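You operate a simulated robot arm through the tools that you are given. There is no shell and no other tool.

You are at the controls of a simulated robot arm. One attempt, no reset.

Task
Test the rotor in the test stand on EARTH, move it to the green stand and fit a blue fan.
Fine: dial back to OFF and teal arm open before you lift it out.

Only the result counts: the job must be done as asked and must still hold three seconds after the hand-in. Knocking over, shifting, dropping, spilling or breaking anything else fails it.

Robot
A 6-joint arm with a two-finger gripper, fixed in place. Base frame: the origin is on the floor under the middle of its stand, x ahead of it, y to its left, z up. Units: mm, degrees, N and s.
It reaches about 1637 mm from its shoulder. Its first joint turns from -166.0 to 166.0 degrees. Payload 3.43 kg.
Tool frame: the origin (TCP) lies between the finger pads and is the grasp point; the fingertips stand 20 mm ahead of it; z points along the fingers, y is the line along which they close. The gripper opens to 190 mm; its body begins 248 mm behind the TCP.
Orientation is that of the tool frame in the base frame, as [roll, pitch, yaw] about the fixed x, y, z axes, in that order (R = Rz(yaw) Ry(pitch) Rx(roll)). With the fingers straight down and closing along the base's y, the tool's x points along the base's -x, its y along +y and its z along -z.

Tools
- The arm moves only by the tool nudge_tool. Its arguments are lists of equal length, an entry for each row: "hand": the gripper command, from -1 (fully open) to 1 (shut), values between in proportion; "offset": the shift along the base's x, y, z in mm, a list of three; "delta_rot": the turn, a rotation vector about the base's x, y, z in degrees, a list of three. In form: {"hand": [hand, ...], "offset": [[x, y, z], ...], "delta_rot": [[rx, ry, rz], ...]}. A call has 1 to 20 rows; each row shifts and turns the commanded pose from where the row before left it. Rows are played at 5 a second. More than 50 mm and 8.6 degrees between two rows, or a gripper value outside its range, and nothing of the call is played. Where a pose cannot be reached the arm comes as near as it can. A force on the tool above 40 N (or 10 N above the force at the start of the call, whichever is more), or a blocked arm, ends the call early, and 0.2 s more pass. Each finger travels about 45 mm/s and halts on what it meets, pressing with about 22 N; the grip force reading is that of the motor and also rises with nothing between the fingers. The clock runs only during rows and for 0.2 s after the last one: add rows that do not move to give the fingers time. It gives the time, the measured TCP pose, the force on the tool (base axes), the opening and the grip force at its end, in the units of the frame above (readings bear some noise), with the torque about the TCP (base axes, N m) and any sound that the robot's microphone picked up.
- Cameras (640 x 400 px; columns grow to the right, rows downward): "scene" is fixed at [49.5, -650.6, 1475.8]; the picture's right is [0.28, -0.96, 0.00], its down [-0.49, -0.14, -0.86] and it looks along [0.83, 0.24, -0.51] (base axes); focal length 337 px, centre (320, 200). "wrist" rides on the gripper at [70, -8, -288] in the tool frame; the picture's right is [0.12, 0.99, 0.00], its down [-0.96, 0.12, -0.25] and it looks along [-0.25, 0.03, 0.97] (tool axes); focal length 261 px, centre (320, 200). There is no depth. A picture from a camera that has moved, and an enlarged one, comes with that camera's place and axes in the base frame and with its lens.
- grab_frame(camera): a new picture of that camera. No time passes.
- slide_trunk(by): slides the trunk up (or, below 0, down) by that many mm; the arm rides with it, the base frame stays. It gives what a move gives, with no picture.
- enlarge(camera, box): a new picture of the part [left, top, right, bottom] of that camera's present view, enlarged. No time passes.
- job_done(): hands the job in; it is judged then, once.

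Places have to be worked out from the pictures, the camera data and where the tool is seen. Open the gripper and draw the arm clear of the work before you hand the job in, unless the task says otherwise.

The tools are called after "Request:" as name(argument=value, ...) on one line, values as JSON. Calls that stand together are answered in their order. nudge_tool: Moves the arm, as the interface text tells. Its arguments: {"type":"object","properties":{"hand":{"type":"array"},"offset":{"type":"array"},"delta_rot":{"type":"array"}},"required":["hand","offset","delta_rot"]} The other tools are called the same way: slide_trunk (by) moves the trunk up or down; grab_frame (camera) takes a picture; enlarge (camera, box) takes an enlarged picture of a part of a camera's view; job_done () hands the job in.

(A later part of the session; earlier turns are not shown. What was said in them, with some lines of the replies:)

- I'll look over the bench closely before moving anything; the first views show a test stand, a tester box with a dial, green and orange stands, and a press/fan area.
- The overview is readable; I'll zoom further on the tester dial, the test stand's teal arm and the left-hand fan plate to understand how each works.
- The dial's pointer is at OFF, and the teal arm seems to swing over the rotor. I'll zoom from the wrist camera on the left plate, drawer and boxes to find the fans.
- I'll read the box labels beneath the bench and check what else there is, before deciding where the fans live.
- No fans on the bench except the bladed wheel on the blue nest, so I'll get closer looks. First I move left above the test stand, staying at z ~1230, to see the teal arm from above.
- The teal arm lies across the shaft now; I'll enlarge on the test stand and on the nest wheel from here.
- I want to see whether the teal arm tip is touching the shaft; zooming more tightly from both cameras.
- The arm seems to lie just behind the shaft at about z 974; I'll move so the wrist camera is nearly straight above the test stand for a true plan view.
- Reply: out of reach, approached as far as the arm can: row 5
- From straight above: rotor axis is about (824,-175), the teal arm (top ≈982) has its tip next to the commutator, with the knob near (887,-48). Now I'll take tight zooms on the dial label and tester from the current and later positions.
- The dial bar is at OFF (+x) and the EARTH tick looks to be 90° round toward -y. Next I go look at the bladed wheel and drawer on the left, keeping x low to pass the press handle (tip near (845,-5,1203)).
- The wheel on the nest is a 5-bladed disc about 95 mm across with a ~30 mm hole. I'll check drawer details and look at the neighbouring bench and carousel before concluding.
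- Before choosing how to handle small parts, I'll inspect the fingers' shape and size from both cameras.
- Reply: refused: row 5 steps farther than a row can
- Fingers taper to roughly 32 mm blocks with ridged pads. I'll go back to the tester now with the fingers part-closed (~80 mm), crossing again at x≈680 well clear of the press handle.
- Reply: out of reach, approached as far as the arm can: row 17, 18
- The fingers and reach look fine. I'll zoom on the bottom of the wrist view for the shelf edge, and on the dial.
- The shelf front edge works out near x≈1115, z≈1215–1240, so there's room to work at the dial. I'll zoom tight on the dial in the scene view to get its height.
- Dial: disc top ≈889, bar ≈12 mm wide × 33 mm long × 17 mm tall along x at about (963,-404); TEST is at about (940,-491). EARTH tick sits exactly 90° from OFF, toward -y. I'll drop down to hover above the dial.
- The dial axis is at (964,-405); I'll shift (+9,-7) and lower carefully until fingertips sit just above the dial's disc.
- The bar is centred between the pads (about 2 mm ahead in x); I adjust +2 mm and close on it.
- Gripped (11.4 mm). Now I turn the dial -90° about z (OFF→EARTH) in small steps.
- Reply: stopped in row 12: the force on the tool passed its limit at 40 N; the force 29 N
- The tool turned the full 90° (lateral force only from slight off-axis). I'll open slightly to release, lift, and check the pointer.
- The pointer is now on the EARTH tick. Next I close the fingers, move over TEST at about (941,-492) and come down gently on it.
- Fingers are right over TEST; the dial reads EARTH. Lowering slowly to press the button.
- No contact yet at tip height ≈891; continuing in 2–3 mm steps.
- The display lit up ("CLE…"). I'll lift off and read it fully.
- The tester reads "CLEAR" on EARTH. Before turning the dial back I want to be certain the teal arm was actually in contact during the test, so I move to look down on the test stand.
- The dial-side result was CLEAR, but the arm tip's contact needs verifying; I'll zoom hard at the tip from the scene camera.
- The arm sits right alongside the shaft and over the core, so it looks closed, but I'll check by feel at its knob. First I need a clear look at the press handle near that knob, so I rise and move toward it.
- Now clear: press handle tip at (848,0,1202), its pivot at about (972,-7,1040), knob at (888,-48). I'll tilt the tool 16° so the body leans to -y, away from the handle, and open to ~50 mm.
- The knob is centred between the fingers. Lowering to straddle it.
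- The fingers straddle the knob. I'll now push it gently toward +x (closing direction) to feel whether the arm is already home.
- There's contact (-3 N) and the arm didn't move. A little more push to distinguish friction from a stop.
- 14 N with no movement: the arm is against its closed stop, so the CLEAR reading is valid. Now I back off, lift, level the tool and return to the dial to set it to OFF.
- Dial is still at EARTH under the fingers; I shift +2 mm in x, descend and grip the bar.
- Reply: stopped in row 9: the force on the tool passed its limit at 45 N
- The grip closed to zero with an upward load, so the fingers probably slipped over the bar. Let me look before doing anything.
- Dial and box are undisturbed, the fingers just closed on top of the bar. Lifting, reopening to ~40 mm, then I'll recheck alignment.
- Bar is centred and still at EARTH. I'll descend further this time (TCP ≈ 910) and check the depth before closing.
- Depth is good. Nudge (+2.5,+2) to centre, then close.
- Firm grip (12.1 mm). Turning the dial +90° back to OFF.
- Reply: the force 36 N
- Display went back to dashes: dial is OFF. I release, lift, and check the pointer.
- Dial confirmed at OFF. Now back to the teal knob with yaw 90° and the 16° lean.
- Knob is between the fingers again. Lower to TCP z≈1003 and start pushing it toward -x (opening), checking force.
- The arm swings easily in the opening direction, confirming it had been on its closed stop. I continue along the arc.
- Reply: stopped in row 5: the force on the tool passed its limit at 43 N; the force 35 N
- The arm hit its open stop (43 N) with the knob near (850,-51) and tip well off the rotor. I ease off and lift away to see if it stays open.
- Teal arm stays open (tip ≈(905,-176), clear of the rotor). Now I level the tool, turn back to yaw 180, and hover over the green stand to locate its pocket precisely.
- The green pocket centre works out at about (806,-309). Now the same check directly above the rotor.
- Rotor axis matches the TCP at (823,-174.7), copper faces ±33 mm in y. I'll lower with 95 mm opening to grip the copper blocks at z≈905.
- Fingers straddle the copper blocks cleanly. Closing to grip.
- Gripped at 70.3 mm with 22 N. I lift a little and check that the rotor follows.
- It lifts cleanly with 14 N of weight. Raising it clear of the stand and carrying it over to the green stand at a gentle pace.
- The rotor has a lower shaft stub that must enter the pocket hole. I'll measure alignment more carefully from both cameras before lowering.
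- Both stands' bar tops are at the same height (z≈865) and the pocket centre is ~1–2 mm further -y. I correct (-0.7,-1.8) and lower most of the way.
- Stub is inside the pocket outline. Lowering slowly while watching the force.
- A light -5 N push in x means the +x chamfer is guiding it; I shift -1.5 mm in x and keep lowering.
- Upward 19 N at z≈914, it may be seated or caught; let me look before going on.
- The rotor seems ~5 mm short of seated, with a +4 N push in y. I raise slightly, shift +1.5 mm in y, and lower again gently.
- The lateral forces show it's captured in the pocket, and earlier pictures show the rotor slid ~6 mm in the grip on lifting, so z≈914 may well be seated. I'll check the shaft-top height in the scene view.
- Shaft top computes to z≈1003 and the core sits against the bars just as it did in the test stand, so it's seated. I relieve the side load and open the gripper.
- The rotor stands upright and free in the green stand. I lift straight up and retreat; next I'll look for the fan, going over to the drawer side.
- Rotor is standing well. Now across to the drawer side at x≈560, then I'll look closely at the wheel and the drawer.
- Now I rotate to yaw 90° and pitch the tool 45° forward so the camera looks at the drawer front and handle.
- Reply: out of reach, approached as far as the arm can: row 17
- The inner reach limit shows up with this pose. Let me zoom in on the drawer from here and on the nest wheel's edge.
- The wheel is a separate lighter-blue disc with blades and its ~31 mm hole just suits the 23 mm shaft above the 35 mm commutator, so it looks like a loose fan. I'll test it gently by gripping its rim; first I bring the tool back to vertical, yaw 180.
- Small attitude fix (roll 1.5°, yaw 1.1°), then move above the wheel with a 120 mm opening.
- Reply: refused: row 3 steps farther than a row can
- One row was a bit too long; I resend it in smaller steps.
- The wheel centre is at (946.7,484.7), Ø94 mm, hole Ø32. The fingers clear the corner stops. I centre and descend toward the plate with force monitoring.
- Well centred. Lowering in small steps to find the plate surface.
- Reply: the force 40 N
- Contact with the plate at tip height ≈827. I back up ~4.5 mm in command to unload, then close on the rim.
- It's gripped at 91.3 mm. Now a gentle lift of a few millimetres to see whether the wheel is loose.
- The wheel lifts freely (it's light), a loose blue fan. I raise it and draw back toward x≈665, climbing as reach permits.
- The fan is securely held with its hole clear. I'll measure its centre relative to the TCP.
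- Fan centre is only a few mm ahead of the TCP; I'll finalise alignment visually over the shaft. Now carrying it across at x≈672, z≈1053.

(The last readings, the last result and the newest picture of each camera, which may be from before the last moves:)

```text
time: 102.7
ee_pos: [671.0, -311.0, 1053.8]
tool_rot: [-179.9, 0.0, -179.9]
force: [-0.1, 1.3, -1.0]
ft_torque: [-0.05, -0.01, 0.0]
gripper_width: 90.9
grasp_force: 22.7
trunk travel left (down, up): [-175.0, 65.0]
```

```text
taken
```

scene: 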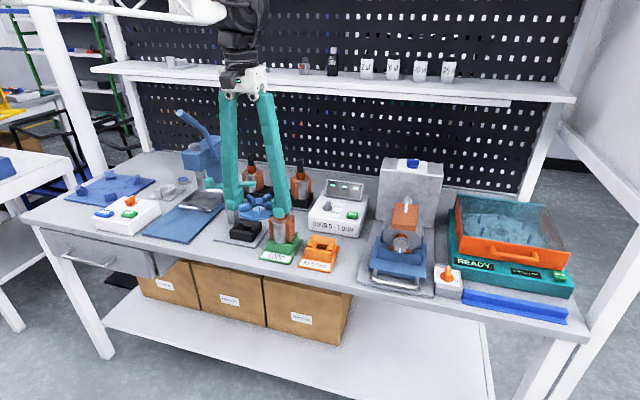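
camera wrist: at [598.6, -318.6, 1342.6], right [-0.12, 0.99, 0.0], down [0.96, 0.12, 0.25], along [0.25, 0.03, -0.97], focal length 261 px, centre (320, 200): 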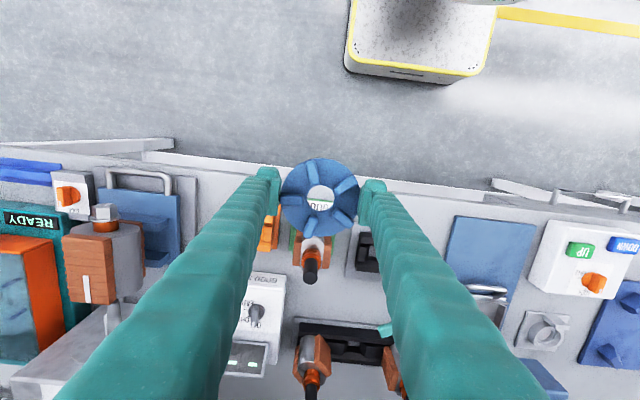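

Fan still held firmly. Moving in over the rotor with 30 mm clearance above the shaft top.

Request:
nudge_tool(hand=[1, 1, 1, 1, 1, 1], offset=[[33, 0, 0], [33, 0, 0], [33, 1, 0], [33, 0, 0], [0, 0, 0], [0, 0, 0]], delta_rot=[[0, 0, 0], [0, 0, 0], [0, 0, 0], [0, 0, 0], [0, 0, 0], [0, 0, 0]])

Request:
enlarge(camera="wrist", box=[265, 145, 375, 250])

Request:
enlarge(camera="scene", box=[240, 150, 330, 270])

```text
time: 104.1
ee_pos: [801.8, -308.6, 1054.6]
tool_rot: [-179.8, 0.0, -179.9]
force: [0.3, -0.1, 0.1]
ft_torque: [0.0, -0.02, 0.0]
gripper_width: 90.3
grasp_force: 22.0
trunk travel left (down, up): [-175.0, 65.0]
```

```text
3.81 times, centred on (320, 198) of wrist
camera zoom: at [730.4, -316.9, 1343.3], right [-0.12, 0.99, 0.0], down [0.96, 0.12, 0.25], along [0.25, 0.03, -0.97], focal length 993 px, centre (320, 210)
```

zoom: 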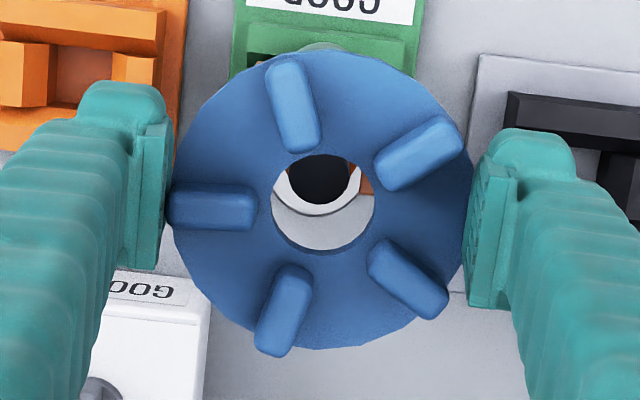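

```text
3.33 times, centred on (285, 210) of scene
camera zoom: at [49.5, -650.6, 1475.8], right [0.28, -0.96, 0.0], down [-0.49, -0.14, -0.86], along [0.83, 0.24, -0.51], focal length 1123 px, centre (437, 167)
```

zoom: 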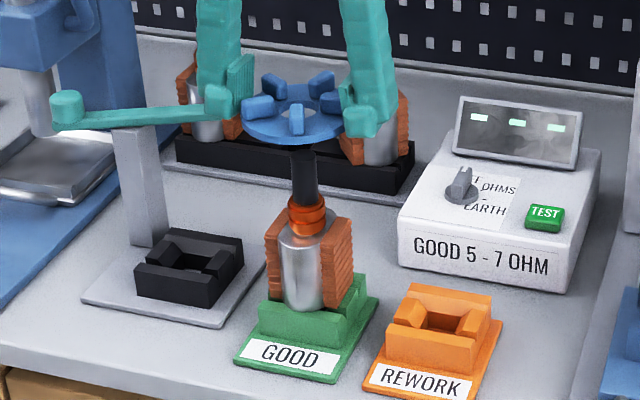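

Through the hole I can see the shaft top: aligned in x, about 1.3 mm off in y. I correct and lower to just above the shaft tip.

Request:
nudge_tool(hand=[1, 1, 1, 1, 1, 1], offset=[[0, -1.3, 0], [0, 0, -10], [0, 0, -8], [0, 0, -6], [0, 0, -3], [0, 0, 0]], delta_rot=[[0, 0, 0], [0, 0, 0], [0, 0, 0], [0, 0, 0], [0, 0, 0], [0, 0, 0]])

Request:
enlarge(camera="wrist", box=[265, 145, 375, 250])

Request:
enlarge(camera="scene", box=[250, 160, 320, 230])

```text
time: 105.5
ee_pos: [803.0, -310.3, 1028.2]
tool_rot: [-179.9, -0.1, 180.0]
force: [-0.3, 0.4, -1.4]
ft_torque: [0.0, 0.01, -0.01]
gripper_width: 90.5
grasp_force: 22.3
trunk travel left (down, up): [-175.0, 65.0]
```

```text
3.81 times, centred on (320, 198) of wrist
camera zoom: at [730.4, -318.3, 1317.2], right [-0.12, 0.99, 0.0], down [0.96, 0.12, 0.25], along [0.25, 0.03, -0.97], focal length 993 px, centre (320, 210)
```

zoom: 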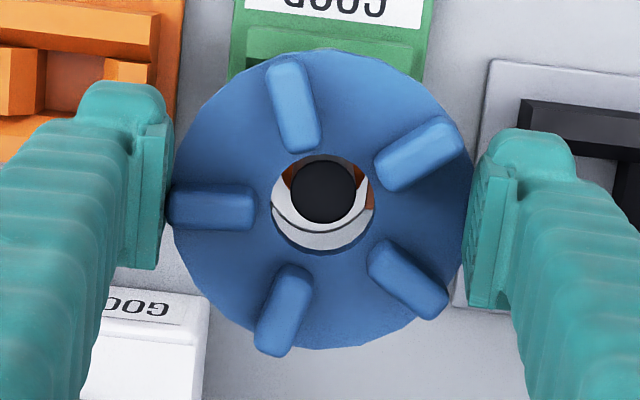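

```text
5.71 times, centred on (285, 195) of scene
camera zoom: at [49.5, -650.6, 1475.8], right [0.28, -0.96, 0.0], down [-0.49, -0.14, -0.86], along [0.83, 0.24, -0.51], focal length 1926 px, centre (520, 229)
```

zoom: 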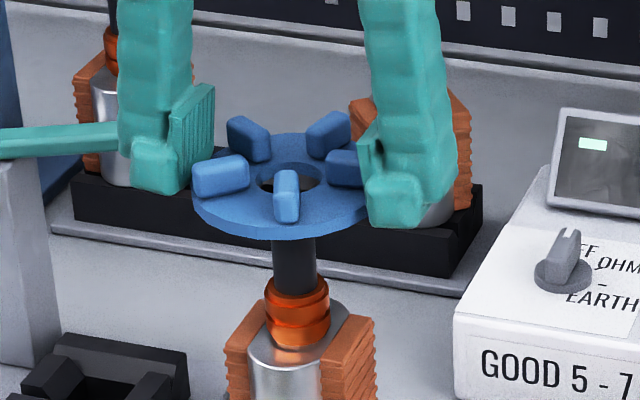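

Hole and shaft are concentric to within a fraction of a millimetre. I lower the fan onto the shaft in steps.

Request:
nudge_tool(hand=[1, 1, 1, 1, 1, 1], offset=[[0, 0, -6], [0, 0, -6], [0, 0, -6], [0, 0, -6], [0, 0, -6], [0, 0, 0]], delta_rot=[[0, 0, 0], [0, 0, 0], [0, 0, 0], [0, 0, 0], [0, 0, 0], [0, 0, 0]])

Request:
enlarge(camera="wrist", box=[265, 145, 375, 250])

Request:
enlarge(camera="scene", box=[250, 160, 320, 230])

```text
time: 106.9
ee_pos: [801.9, -310.5, 996.9]
tool_rot: [-179.9, 0.0, -179.9]
force: [-0.1, -0.3, -0.5]
ft_torque: [0.01, -0.01, 0.0]
gripper_width: 90.6
grasp_force: 22.2
trunk travel left (down, up): [-175.0, 65.0]
```

```text
3.81 times, centred on (320, 198) of wrist
camera zoom: at [731.6, -318.0, 1285.6], right [-0.12, 0.99, 0.0], down [0.96, 0.12, 0.25], along [0.25, 0.03, -0.97], focal length 993 px, centre (320, 210)
```

zoom: 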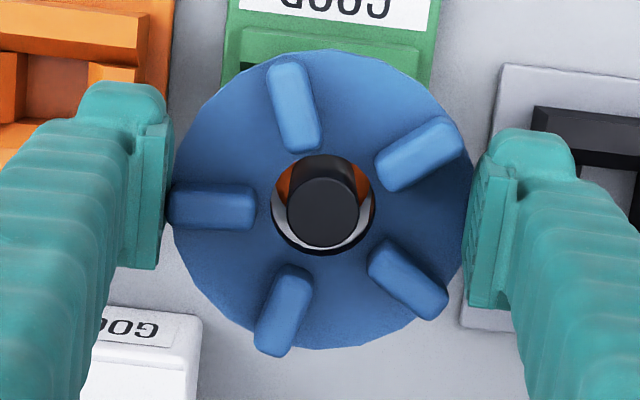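

```text
5.71 times, centred on (285, 195) of scene
camera zoom: at [49.5, -650.6, 1475.8], right [0.28, -0.96, 0.0], down [-0.49, -0.14, -0.86], along [0.83, 0.24, -0.51], focal length 1926 px, centre (520, 229)
```

zoom: 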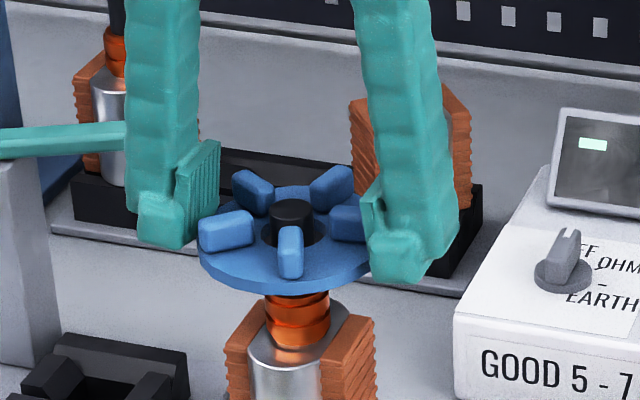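

The shaft is through the hole. Continuing down until the fan meets the commutator shoulder.

Request:
nudge_tool(hand=[1, 1, 1, 1, 1], offset=[[0, 0, -5], [0, 0, -4], [0, 0, -3], [0, 0, -2], [0, 0, 0]], delta_rot=[[0, 0, 0], [0, 0, 0], [0, 0, 0], [0, 0, 0], [0, 0, 0]])

Request:
enlarge(camera="scene", box=[250, 160, 320, 230])

```text
time: 108.1
ee_pos: [800.9, -310.3, 983.5]
tool_rot: [-179.9, 0.0, -179.9]
force: [-0.6, 0.3, 0.0]
ft_torque: [-0.03, 0.0, -0.02]
gripper_width: 90.3
grasp_force: 22.5
trunk travel left (down, up): [-175.0, 65.0]
```

```text
5.71 times, centred on (285, 195) of scene
camera zoom: at [49.5, -650.6, 1475.8], right [0.28, -0.96, 0.0], down [-0.49, -0.14, -0.86], along [0.83, 0.24, -0.51], focal length 1926 px, centre (520, 229)
```

zoom: 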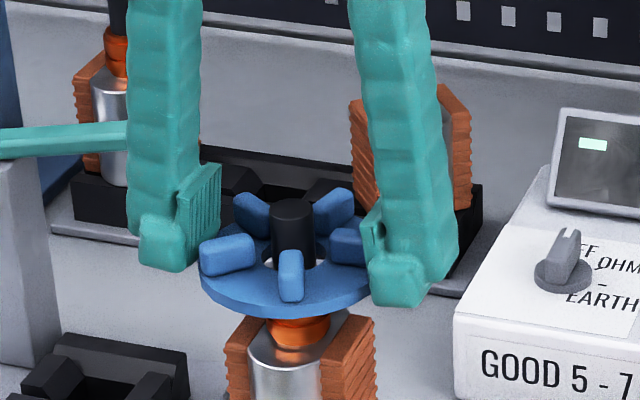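

Request:
nudge_tool(hand=[1, 1, 1, 1, 1], offset=[[0, 0, -3], [0, 0, -3], [0, 0, -2], [0, 0, -2], [0, 0, 0]], delta_rot=[[0, 0, 0], [0, 0, 0], [0, 0, 0], [0, 0, 0], [0, 0, 0]])

Request:
enlarge(camera="scene", box=[250, 160, 320, 230])

Request:
enlarge(camera="wrist", box=[265, 145, 375, 250])

```text
time: 109.3
ee_pos: [801.9, -310.5, 974.1]
tool_rot: [-179.9, 0.1, -179.8]
force: [0.4, -0.3, 4.7]
ft_torque: [0.08, 0.0, -0.03]
gripper_width: 90.2
grasp_force: 21.8
trunk travel left (down, up): [-175.0, 65.0]
```

```text
5.71 times, centred on (285, 195) of scene
camera zoom: at [49.5, -650.6, 1475.8], right [0.28, -0.96, 0.0], down [-0.49, -0.14, -0.86], along [0.83, 0.24, -0.51], focal length 1926 px, centre (520, 229)
```

zoom: 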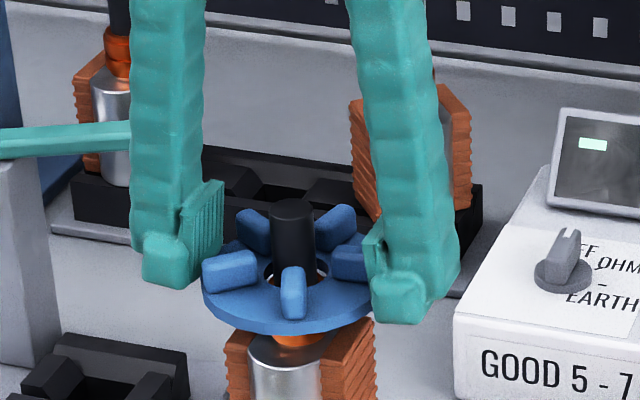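

```text
3.81 times, centred on (320, 198) of wrist
camera zoom: at [730.3, -318.6, 1263.3], right [-0.12, 0.99, 0.0], down [0.96, 0.12, 0.25], along [0.25, 0.03, -0.97], focal length 993 px, centre (320, 210)
```

zoom: 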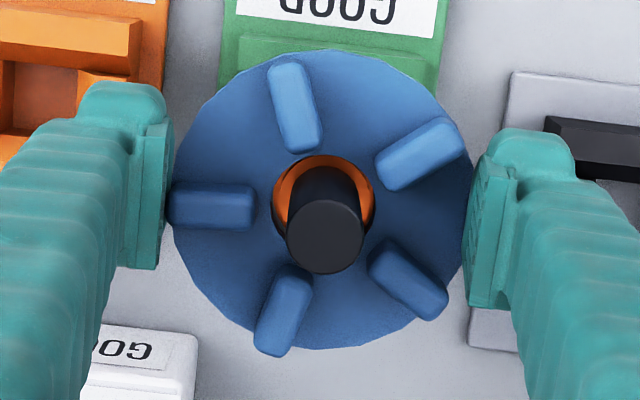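

The fan has met the commutator (≈5 N). I open the fingers to leave it resting there.

Request:
nudge_tool(hand=[0, -0.1, -0.1, -0.1, -0.1], offset=[[0, 0, 0], [0, 0, 0], [0, 0, 0], [0, 0, 0], [0, 0, 0]], delta_rot=[[0, 0, 0], [0, 0, 0], [0, 0, 0], [0, 0, 0], [0, 0, 0]])

Request:
enlarge(camera="scene", box=[245, 165, 325, 265])

Request:
enlarge(camera="wrist", box=[265, 145, 375, 250])

```text
time: 110.5
ee_pos: [802.6, -311.3, 974.9]
tool_rot: [-179.9, 0.0, -180.0]
force: [-1.3, -0.3, -0.4]
ft_torque: [-0.05, -0.03, 0.01]
gripper_width: 104.5
grasp_force: 0.0
trunk travel left (down, up): [-175.0, 65.0]
```

```text
4.00 times, centred on (285, 215) of scene
camera zoom: at [49.5, -650.6, 1475.8], right [0.28, -0.96, 0.0], down [-0.49, -0.14, -0.86], along [0.83, 0.24, -0.51], focal length 1348 px, centre (460, 140)
```

zoom: 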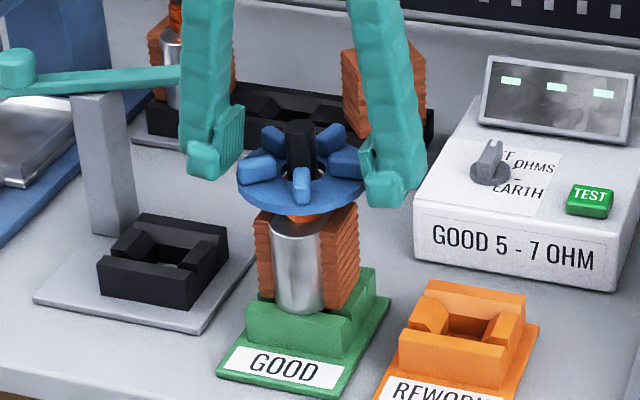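

```text
3.81 times, centred on (320, 198) of wrist
camera zoom: at [730.5, -318.7, 1262.8], right [-0.12, 0.99, 0.0], down [0.96, 0.12, 0.25], along [0.25, 0.03, -0.97], focal length 993 px, centre (320, 210)
```

zoom: 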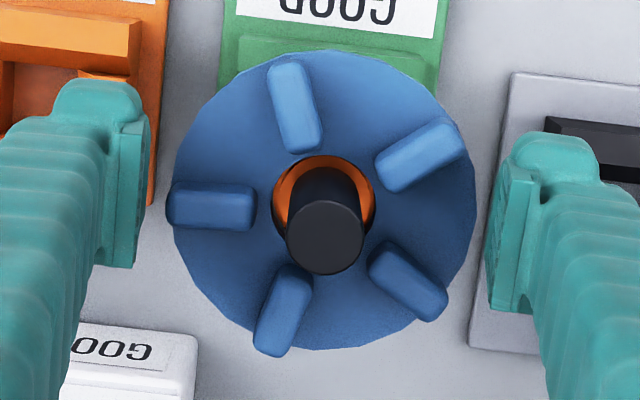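

The fan sits level and centred on the shaft. I widen slightly more and lift straight up and away.

Request:
nudge_tool(hand=[-0.26, -0.26, -0.26, -0.26, -0.26, -0.26, -0.26, -0.26, -0.26, -0.26, -0.26], offset=[[0, 0, 0], [0, 0, 0], [0, 0, 10], [0, 0, 20], [0, 0, 35], [0, 0, 45], [0, 0, 45], [0, 0, 40], [-45, 0, 0], [-45, 0, 0], [0, 0, 0]], delta_rot=[[0, 0, 0], [0, 0, 0], [0, 0, 0], [0, 0, 0], [0, 0, 0], [0, 0, 0], [0, 0, 0], [0, 0, 0], [0, 0, 0], [0, 0, 0], [0, 0, 0]])

Request:
grab_frame(camera="scene")

Request:
enlarge(camera="scene", box=[240, 170, 330, 270])

Request:
grab_frame(camera="wrist")

```text
time: 112.9
ee_pos: [708.6, -309.7, 1169.9]
tool_rot: [-179.9, 0.1, -179.9]
force: [0.4, 0.4, 0.0]
ft_torque: [-0.05, -0.08, -0.02]
gripper_width: 119.7
grasp_force: 0.2
trunk travel left (down, up): [-175.0, 65.0]
```

```text
taken
```

scene: 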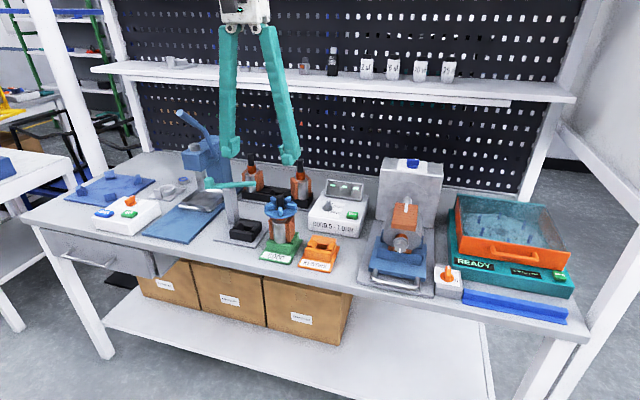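

```text
4.00 times, centred on (285, 220) of scene
camera zoom: at [49.5, -650.6, 1475.8], right [0.28, -0.96, 0.0], down [-0.49, -0.14, -0.86], along [0.83, 0.24, -0.51], focal length 1348 px, centre (460, 120)
```

zoom: 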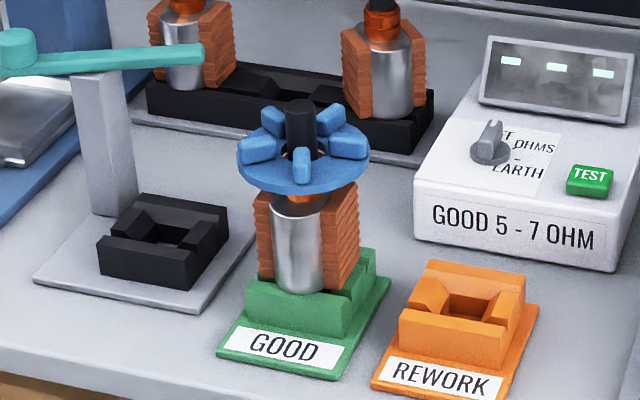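

```text
taken
camera wrist: at [637.2, -317.2, 1458.6], right [-0.12, 0.99, 0.0], down [0.96, 0.12, 0.25], along [0.25, 0.03, -0.97], focal length 261 px, centre (320, 200)
```

wrist: 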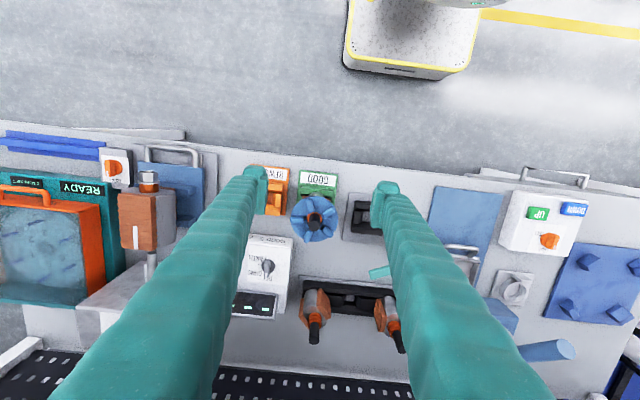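

Rotor with fan stands in the green stand, dial at OFF, arm open, display idle. I draw the arm further back, open fully, and take a last look.

Request:
nudge_tool(hand=[-1, -1, -1, -1, -1, -1], offset=[[-40, 0, 20], [-40, -20, 20], [-30, -30, 20], [0, -30, 0], [0, 0, 0], [0, 0, 0]], delta_rot=[[0, 0, 0], [0, 0, 0], [0, 0, 0], [0, 0, 0], [0, 0, 0], [0, 0, 0]])

Request:
enlarge(camera="scene", box=[200, 150, 380, 280])

Request:
enlarge(camera="wrist", box=[260, 150, 420, 330])

Request:
enlarge(camera="scene", box=[40, 100, 240, 250])

```text
time: 114.3
ee_pos: [601.5, -390.6, 1228.0]
tool_rot: [-179.9, 0.0, -179.9]
force: [0.1, 1.1, -1.4]
ft_torque: [0.01, 0.01, -0.01]
gripper_width: 190.0
grasp_force: 0.0
trunk travel left (down, up): [-175.0, 65.0]
```

```text
3.08 times, centred on (290, 215) of scene
camera zoom: at [49.5, -650.6, 1475.8], right [0.28, -0.96, 0.0], down [-0.49, -0.14, -0.86], along [0.83, 0.24, -0.51], focal length 1037 px, centre (412, 154)
```

zoom: 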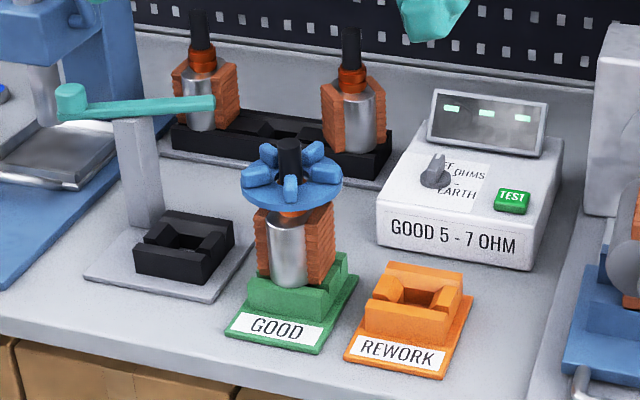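

```text
2.22 times, centred on (340, 240) of wrist
camera zoom: at [530.1, -398.3, 1517.0], right [-0.12, 0.99, 0.0], down [0.96, 0.12, 0.25], along [0.25, 0.03, -0.97], focal length 579 px, centre (276, 111)
```

zoom: 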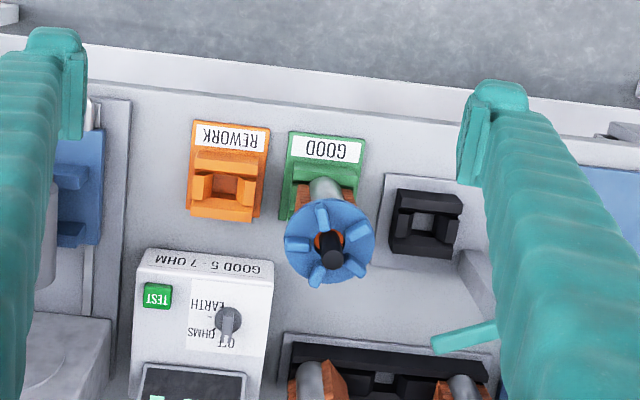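

```text
2.67 times, centred on (140, 175) of scene
camera zoom: at [49.5, -650.6, 1475.8], right [0.28, -0.96, 0.0], down [-0.49, -0.14, -0.86], along [0.83, 0.24, -0.51], focal length 899 px, centre (800, 267)
```

zoom: 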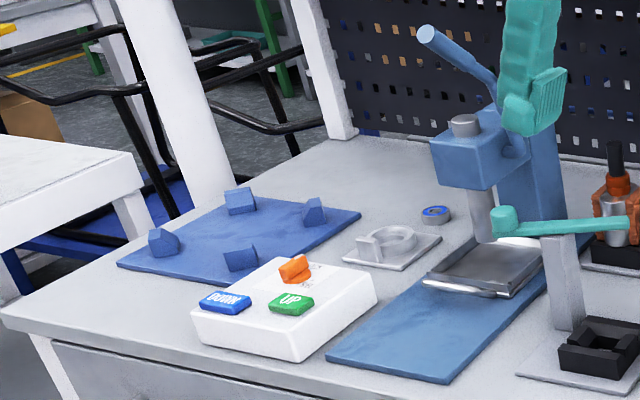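

Everything checks out: EARTH test read CLEAR, dial is OFF, teal arm is open, the rotor is seated in the green stand with the blue fan on its shaft, and the arm is clear with the gripper open. Handing in.

Request:
job_done()

```text
The job is handed in.
```

I tested the rotor on EARTH and the tester read CLEAR. It now stands in the green stand with a blue fan on its shaft, and I've handed the job in. I don't have the judge's verdict.

- **Test:** I turned the dial to EARTH and pressed TEST. I pushed on the teal arm to confirm it was against its closed stop, so the CLEAR reading was taken with the arm closed.
- **Before lifting:** the dial was back at OFF and the teal arm was at its open stop. Both stayed that way in the last pictures.
- **Move:** the rotor slipped about 6 mm in the grip when I first lifted it. It seated in the green stand at the same height as it had in the test stand.
- **Fan:** I used the loose blue fan lying on the blue plate at the left of the bench. It sits level on the shaft, resting on the copper ring below it. I didn't open the drawer, so I don't know whether other fans are in there.

On the way back to OFF, the gripper closed above the dial bar and pressed down on it (the move stopped at its 45 N limit). The dial did not move, and I gripped it again lower down.

Nothing else on the bench looked shifted in the last pictures. The arm is drawn back with the gripper fully open.
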